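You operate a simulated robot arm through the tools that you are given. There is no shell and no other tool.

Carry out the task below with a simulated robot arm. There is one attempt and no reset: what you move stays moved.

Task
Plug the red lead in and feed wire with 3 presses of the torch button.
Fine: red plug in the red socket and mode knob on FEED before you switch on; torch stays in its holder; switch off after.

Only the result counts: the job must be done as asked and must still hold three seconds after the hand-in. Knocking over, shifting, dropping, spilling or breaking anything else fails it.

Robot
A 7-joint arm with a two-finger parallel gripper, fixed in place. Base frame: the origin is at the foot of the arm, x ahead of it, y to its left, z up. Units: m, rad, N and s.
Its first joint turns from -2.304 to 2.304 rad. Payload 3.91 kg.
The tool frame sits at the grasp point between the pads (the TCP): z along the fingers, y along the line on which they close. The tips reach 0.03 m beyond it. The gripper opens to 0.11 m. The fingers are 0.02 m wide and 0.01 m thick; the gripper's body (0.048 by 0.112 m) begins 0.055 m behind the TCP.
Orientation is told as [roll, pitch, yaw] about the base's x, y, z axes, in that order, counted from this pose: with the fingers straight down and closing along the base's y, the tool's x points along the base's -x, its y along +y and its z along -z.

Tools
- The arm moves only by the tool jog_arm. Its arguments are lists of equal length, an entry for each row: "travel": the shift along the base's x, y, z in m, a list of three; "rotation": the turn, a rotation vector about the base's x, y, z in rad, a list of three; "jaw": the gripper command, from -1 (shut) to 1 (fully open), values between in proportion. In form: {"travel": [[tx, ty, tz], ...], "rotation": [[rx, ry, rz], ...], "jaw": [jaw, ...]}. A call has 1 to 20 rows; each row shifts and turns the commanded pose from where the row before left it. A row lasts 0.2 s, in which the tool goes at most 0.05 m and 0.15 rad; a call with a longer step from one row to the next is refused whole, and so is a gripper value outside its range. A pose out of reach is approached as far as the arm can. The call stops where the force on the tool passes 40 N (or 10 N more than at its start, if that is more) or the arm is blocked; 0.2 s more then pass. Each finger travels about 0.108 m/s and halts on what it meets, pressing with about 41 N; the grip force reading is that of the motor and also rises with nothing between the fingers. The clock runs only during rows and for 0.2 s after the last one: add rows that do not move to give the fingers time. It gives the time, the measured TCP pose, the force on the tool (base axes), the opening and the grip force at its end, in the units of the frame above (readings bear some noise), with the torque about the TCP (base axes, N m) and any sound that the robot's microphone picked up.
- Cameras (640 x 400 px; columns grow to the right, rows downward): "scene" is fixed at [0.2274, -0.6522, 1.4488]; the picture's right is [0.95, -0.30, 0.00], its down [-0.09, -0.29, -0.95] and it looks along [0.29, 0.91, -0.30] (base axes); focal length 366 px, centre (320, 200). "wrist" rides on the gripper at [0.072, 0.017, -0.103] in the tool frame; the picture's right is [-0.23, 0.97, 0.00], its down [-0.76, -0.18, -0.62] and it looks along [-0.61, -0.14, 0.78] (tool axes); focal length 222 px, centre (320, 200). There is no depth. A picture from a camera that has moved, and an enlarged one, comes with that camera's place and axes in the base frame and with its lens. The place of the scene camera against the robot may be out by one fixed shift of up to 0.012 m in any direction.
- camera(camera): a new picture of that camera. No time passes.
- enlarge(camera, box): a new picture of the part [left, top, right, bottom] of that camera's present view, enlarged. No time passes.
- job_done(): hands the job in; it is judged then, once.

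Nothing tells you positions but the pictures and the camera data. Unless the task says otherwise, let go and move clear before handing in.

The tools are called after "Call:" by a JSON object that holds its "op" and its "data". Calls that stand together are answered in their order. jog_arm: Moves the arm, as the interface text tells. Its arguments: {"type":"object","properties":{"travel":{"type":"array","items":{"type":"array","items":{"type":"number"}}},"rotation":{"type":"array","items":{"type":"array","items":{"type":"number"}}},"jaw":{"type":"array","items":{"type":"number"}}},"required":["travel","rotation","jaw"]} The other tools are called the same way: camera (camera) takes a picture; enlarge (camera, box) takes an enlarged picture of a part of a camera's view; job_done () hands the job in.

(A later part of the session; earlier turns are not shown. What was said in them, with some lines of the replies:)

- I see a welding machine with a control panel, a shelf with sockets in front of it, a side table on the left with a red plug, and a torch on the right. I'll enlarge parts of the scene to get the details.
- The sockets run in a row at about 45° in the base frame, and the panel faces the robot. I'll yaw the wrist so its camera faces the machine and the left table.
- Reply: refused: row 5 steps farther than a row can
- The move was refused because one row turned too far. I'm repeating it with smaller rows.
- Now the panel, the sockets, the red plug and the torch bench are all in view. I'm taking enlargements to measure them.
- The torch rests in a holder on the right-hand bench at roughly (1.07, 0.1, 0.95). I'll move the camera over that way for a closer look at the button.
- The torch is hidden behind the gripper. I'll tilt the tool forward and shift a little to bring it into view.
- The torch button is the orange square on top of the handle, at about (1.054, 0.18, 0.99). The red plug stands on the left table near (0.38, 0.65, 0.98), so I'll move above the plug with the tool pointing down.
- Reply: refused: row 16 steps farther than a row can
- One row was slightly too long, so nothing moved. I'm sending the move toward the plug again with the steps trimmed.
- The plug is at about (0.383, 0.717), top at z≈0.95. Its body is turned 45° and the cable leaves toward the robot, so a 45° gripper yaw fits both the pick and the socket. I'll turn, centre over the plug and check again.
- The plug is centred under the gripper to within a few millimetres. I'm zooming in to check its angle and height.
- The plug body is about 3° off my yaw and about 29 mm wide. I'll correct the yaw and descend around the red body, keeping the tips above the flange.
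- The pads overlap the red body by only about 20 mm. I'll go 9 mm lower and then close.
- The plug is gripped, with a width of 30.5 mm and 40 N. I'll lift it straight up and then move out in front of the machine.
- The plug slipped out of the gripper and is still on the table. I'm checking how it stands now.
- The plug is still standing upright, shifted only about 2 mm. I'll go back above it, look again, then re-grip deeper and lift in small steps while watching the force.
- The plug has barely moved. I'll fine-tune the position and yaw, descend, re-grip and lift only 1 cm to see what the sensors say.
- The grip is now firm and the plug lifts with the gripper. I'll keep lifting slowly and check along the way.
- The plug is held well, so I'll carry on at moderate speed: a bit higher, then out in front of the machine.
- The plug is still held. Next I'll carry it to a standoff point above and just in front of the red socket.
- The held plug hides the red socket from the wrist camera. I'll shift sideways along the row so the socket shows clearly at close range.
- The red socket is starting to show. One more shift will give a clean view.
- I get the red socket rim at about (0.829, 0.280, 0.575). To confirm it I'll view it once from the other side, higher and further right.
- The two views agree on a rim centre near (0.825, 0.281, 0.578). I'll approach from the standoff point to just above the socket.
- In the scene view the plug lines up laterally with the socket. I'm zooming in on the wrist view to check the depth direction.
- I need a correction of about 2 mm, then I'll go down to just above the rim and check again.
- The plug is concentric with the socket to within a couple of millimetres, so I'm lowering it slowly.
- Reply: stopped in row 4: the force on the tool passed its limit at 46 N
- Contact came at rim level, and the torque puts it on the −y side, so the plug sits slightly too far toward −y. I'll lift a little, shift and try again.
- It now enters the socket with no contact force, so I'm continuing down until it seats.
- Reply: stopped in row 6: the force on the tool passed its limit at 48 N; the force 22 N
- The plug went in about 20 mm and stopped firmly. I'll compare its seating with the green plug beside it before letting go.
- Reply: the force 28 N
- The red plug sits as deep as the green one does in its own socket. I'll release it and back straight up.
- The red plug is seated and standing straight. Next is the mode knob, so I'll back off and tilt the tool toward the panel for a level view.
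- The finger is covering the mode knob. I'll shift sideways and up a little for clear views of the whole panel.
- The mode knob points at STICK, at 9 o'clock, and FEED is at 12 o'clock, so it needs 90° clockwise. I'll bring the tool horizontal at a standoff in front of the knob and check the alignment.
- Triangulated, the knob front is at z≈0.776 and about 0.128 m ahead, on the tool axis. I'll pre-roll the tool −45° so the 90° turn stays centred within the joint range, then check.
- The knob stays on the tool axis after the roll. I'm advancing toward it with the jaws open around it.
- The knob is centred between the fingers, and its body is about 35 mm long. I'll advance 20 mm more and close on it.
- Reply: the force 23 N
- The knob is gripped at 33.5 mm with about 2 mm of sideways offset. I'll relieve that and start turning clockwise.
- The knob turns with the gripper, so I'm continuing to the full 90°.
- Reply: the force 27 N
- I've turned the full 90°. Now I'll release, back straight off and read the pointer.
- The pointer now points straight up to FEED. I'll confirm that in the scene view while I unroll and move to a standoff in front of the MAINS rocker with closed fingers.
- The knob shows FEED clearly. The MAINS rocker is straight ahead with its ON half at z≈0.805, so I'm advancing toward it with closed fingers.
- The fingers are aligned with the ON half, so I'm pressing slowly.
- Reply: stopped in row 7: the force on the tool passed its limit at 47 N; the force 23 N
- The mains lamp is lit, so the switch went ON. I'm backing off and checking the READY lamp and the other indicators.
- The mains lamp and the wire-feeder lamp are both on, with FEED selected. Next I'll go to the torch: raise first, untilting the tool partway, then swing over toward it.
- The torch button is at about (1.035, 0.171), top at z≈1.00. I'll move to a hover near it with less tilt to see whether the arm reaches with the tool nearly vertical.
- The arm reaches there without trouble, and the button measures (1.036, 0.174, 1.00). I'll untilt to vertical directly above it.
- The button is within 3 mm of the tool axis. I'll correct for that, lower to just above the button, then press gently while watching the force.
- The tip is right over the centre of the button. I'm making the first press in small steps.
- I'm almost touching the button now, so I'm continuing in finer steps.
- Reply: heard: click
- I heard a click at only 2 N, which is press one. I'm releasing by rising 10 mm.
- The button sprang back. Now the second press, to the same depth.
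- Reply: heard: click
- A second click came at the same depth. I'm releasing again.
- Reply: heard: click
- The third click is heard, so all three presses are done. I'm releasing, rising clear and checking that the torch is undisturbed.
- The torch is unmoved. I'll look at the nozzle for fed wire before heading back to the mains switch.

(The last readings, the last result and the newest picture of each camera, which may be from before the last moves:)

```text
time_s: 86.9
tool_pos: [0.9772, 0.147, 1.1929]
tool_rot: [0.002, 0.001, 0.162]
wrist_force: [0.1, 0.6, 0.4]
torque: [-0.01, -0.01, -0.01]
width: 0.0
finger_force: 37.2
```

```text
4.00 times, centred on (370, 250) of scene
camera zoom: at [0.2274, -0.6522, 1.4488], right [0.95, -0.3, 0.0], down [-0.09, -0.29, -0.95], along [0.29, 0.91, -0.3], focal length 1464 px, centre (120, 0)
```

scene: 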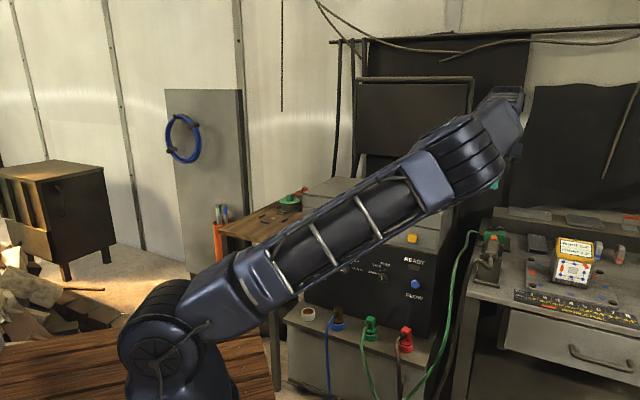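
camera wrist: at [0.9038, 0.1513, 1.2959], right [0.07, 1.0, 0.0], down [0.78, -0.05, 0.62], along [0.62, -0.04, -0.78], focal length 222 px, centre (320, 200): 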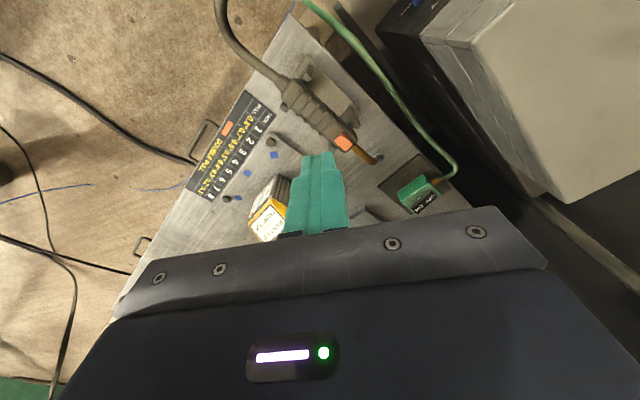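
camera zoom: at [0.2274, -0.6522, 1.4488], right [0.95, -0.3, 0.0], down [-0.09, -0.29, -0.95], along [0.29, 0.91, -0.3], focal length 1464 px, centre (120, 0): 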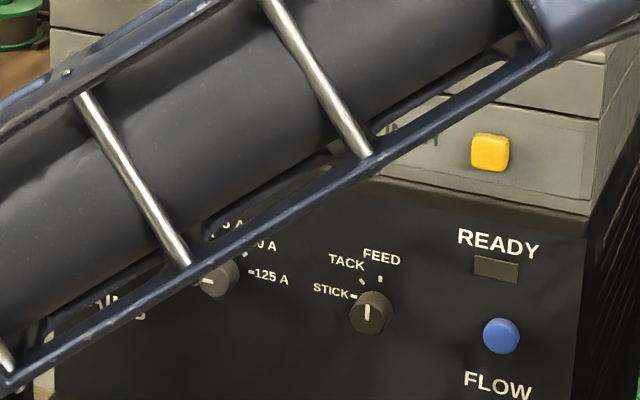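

The three presses are done and the torch is intact. I'm returning along the same path to the front of the mains rocker, this time for the OFF half.

Call:
{"op": "jog_arm", "data": {"travel": [[-0.03, -0.016, 0.008], [-0.03, -0.016, 0.008], [-0.03, -0.016, 0.008], [-0.03, -0.016, 0.008], [-0.03, -0.015, 0.006], [0, 0, 0]], "rotation": [[0.0161, -0.098, 0], [0.0161, -0.098, 0], [0.0161, -0.098, 0], [0.0161, -0.098, 0], [0.0161, -0.098, 0], [0, 0, 0]], "jaw": [-1, -1, -1, -1, -1, -1]}}

Call:
{"op": "jog_arm", "data": {"travel": [[-0.028, 0.03, -0.003], [-0.028, 0.031, -0.003], [-0.028, 0.031, -0.003], [-0.028, 0.031, -0.003], [-0.028, 0.031, -0.003], [-0.028, 0.031, -0.003], [-0.028, 0.031, -0.003], [-0.028, 0.031, -0.003], [-0.028, 0.031, -0.003], [-0.028, 0.031, -0.003], [-0.028, 0.031, -0.003], [-0.028, 0.031, -0.003], [-0.028, 0.03, -0.003], [0, 0, 0]], "rotation": [[0, 0, 0.048], [0, 0, 0.048], [0, 0, 0.048], [0, 0, 0.048], [0, 0, 0.048], [0, 0, 0.048], [0, 0, 0.048], [0, 0, 0.048], [0, 0, 0.048], [0, 0, 0.048], [0, 0, 0.048], [0, 0, 0.048], [0, 0, 0.048], [0, 0, 0]], "jaw": [-1, -1, -1, -1, -1, -1, -1, -1, -1, -1, -1, -1, -1, -1]}}

Call:
{"op": "jog_arm", "data": {"travel": [[0, 0, -0.045], [0, 0, -0.045], [0, 0, -0.045], [0, 0, -0.045], [0, 0, -0.045], [0, 0, -0.045], [0, 0, -0.045], [0, 0, -0.045], [0, 0, -0.035], [0, 0, -0.035], [0, 0, 0]], "rotation": [[0.0947, -0.0947, 0], [0.0947, -0.0947, 0], [0.0947, -0.0947, 0], [0.0947, -0.0947, 0], [0.0947, -0.0947, 0], [0.0947, -0.0947, 0], [0.0947, -0.0947, 0], [0.0947, -0.0947, 0], [0, 0, 0], [0, 0, 0], [0, 0, 0]], "jaw": [-1, -1, -1, -1, -1, -1, -1, -1, -1, -1, -1]}}

Call:
{"op": "camera", "data": {"camera": "wrist"}}

Call:
{"op": "camera", "data": {"camera": "scene"}}

```text
time_s: 88.3
tool_pos: [0.827, 0.0679, 1.2299]
tool_rot: [-0.001, -0.498, 0.163]
wrist_force: [0.2, 0.0, -0.6]
torque: [0.03, -0.03, 0.0]
width: 0.0
finger_force: 37.4
```

```text
time_s: 91.3
tool_pos: [0.4624, 0.47, 1.1899]
tool_rot: [0.0, -0.497, 0.788]
wrist_force: [0.5, 0.6, -0.1]
torque: [-0.01, 0.0, -0.02]
width: 0.0001
finger_force: 37.6
```

```text
time_s: 93.7
tool_pos: [0.4623, 0.4694, 0.761]
tool_rot: [-0.589, -1.568, 1.375]
wrist_force: [-0.2, 0.6, 0.4]
torque: [0.0, -0.02, -0.02]
width: 0.0
finger_force: 37.8
```

```text
taken
camera wrist: at [0.378, 0.4077, 0.6886], right [-0.69, 0.69, 0.23], down [-0.31, -0.57, 0.76], along [0.65, 0.45, 0.61], focal length 222 px, centre (320, 200)
```

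wrist: 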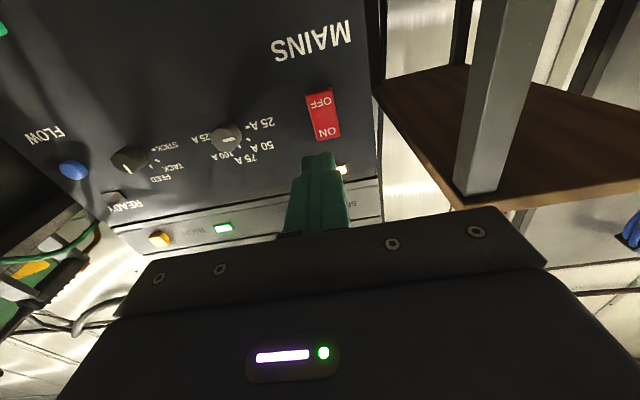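

```text
taken
```

scene: 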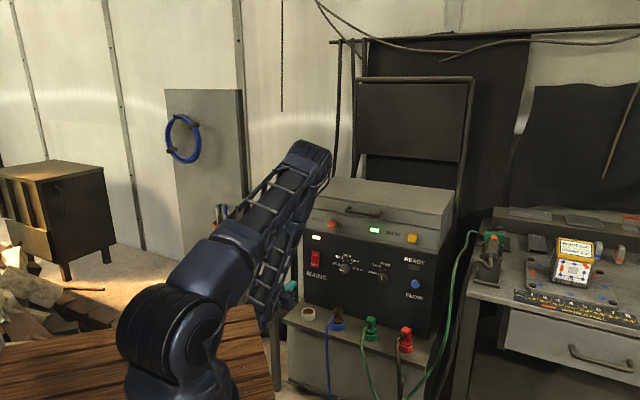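

The fingers now aim right at the OFF half, so I'm advancing and pressing.

Call:
{"op": "jog_arm", "data": {"travel": [[0.0141, 0.0141, 0], [0.0177, 0.0177, 0], [0.0177, 0.0177, 0], [0.0177, 0.0177, 0], [0.0141, 0.0141, 0], [0.0106, 0.0106, 0], [0, 0, 0]], "rotation": [[0, 0, 0], [0, 0, 0], [0, 0, 0], [0, 0, 0], [0, 0, 0], [0, 0, 0], [0, 0, 0]], "jaw": [-1, -1, -1, -1, -1, -1, -1]}}

Call:
{"op": "enlarge", "data": {"camera": "wrist", "box": [250, 60, 410, 200]}}

Call:
{"op": "enlarge", "data": {"camera": "scene", "box": [290, 225, 370, 285]}}

```text
time_s: 95.3
tool_pos: [0.5542, 0.562, 0.7622]
tool_rot: [-0.429, -1.569, 1.213]
wrist_force: [-0.6, 1.1, -0.2]
torque: [-0.03, 0.02, -0.01]
width: 0.0001
finger_force: 37.9
```

```text
2.86 times, centred on (330, 130) of wrist
camera zoom: at [0.4704, 0.5001, 0.6897], right [-0.69, 0.69, 0.23], down [-0.31, -0.56, 0.76], along [0.65, 0.45, 0.61], focal length 635 px, centre (291, 400)
```

zoom: 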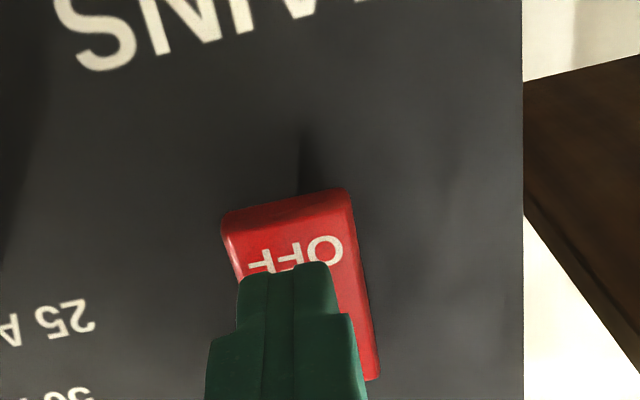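

```text
6.67 times, centred on (330, 255) of scene
camera zoom: at [0.2274, -0.6522, 1.4488], right [0.95, -0.3, 0.0], down [-0.09, -0.29, -0.95], along [0.29, 0.91, -0.3], focal length 2439 px, centre (253, -167)
```

zoom: 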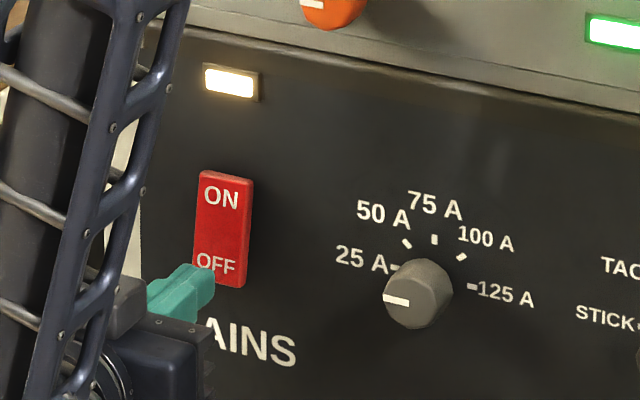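

The alignment is good. I'll nudge up 3 mm to stay on the rocker and press OFF slowly.

Call:
{"op": "jog_arm", "data": {"travel": [[0.0035, 0.0035, 0.003], [0.0035, 0.0035, 0], [0.0035, 0.0035, 0], [0.0035, 0.0035, 0], [0.0035, 0.0035, 0], [0.0035, 0.0035, 0], [0, 0, 0]], "rotation": [[0, 0, 0], [0, 0, 0], [0, 0, 0], [0, 0, 0], [0, 0, 0], [0, 0, 0], [0, 0, 0]], "jaw": [-1, -1, -1, -1, -1, -1, -1]}}

Call:
{"op": "enlarge", "data": {"camera": "scene", "box": [290, 205, 450, 305]}}

```text
time_s: 96.6
tool_pos: [0.571, 0.5782, 0.7618]
tool_rot: [-0.175, -1.563, 0.961]
wrist_force: [-6.6, -7.9, 3.0]
torque: [0.16, -0.06, -0.02]
width: 0.0002
finger_force: 38.4
stopped in row 6: the force on the tool passed its limit at 58 N (the readings are from after the stop); the commanded pose is now the measured one
```

```text
4.00 times, centred on (370, 255) of scene
camera zoom: at [0.2274, -0.6522, 1.4488], right [0.95, -0.3, 0.0], down [-0.09, -0.29, -0.95], along [0.29, 0.91, -0.3], focal length 1464 px, centre (120, -20)
```

zoom: 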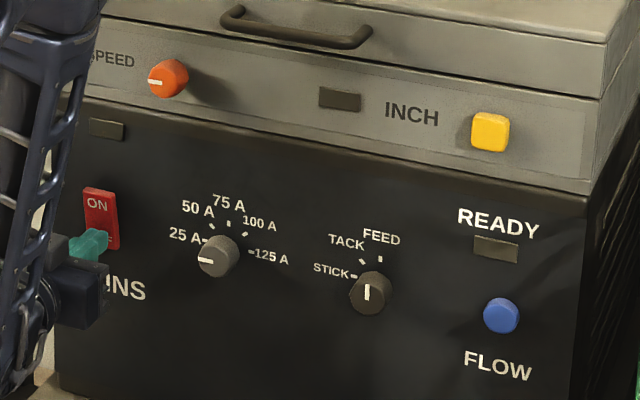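

All the lamps went dark, so the mains is off. I'm backing straight away from the panel and doing a final check.

Call:
{"op": "jog_arm", "data": {"travel": [[-0.007, -0.007, 0], [-0.02, -0.02, 0], [-0.025, -0.025, 0], [-0.03, -0.03, 0], [-0.02, -0.02, 0.03], [0, 0, 0.045], [0, 0, 0.045], [0, 0, 0.045], [0, 0, 0]], "rotation": [[0, 0, 0], [0, 0, 0], [0, 0, 0], [0, 0, 0], [0, 0, 0], [-0.0947, 0.0947, 0], [-0.0947, 0.0947, 0], [-0.0947, 0.0947, 0], [0, 0, 0]], "jaw": [-1, -1, -1, -1, -1, -1, -1, -1, -1]}}

Call:
{"op": "camera", "data": {"camera": "scene"}}

Call:
{"op": "enlarge", "data": {"camera": "scene", "box": [290, 215, 450, 315]}}

Call:
{"op": "enlarge", "data": {"camera": "scene", "box": [345, 305, 445, 365]}}

Call:
{"op": "camera", "data": {"camera": "wrist"}}

```text
time_s: 98.6
tool_pos: [0.4686, 0.4778, 0.9272]
tool_rot: [-0.002, -1.161, 0.788]
wrist_force: [0.9, 0.3, 0.0]
torque: [0.0, -0.01, -0.01]
width: 0.0002
finger_force: 37.8
```

```text
taken
```

scene: 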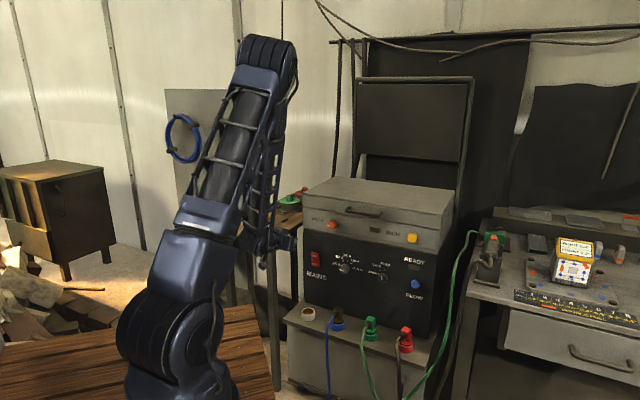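

```text
4.00 times, centred on (370, 265) of scene
camera zoom: at [0.2274, -0.6522, 1.4488], right [0.95, -0.3, 0.0], down [-0.09, -0.29, -0.95], along [0.29, 0.91, -0.3], focal length 1464 px, centre (120, -60)
```

zoom: 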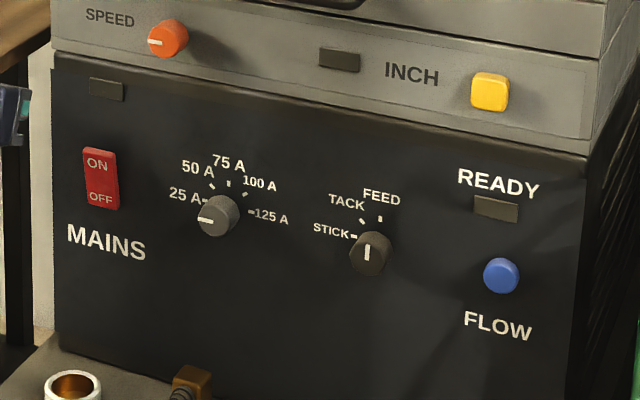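

```text
6.40 times, centred on (395, 335) of scene
camera zoom: at [0.2274, -0.6522, 1.4488], right [0.95, -0.3, 0.0], down [-0.09, -0.29, -0.95], along [0.29, 0.91, -0.3], focal length 2342 px, centre (-160, -664)
```

zoom: 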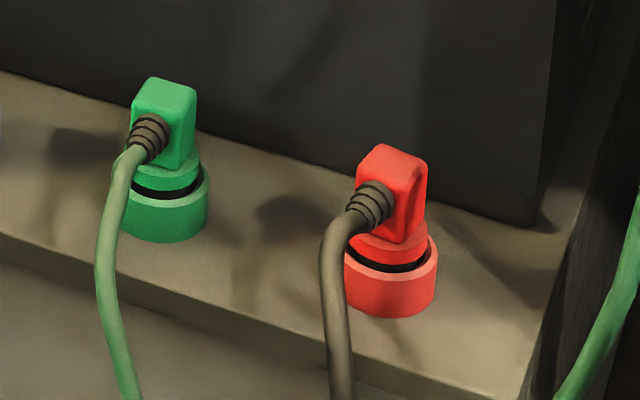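

```text
taken
camera wrist: at [0.3712, 0.4014, 0.902], right [-0.63, 0.75, 0.21], down [-0.06, -0.31, 0.95], along [0.78, 0.58, 0.25], focal length 222 px, centre (320, 200)
```

wrist: 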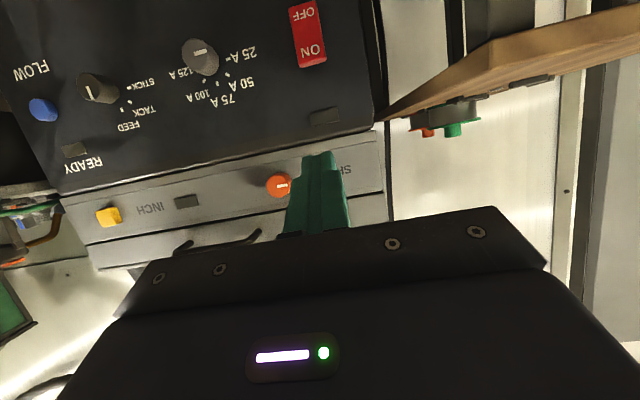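

The red plug is seated in its socket, the knob is on FEED and the button clicked three times with the mains on. The mains is now off, all lamps are dark, the torch is in its holder and the arm is clear, so I'm handing in.

Call:
{"op": "job_done", "data": {}}

```text
The job is handed in.
```

The job is handed in, with every step done in the order you asked:

- **Red lead:** the plug is in the red socket, seated about as deep as the green one beside it. It slipped out of the gripper on the first lift, but stayed upright on the table and moved only about 2 mm.
- **Mode knob:** turned from STICK to FEED before switching on.
- **Mains:** I switched it on, and the mains and feeder lamps both lit. The READY lamp stayed dark.
- **Torch button:** pressed three times, with a click heard on each press. I couldn't see the wire itself, because the nozzle opening was hidden from both cameras.
- **After:** the mains is off and all lamps are dark. The torch stayed in its holder, and the arm is clear of everything.
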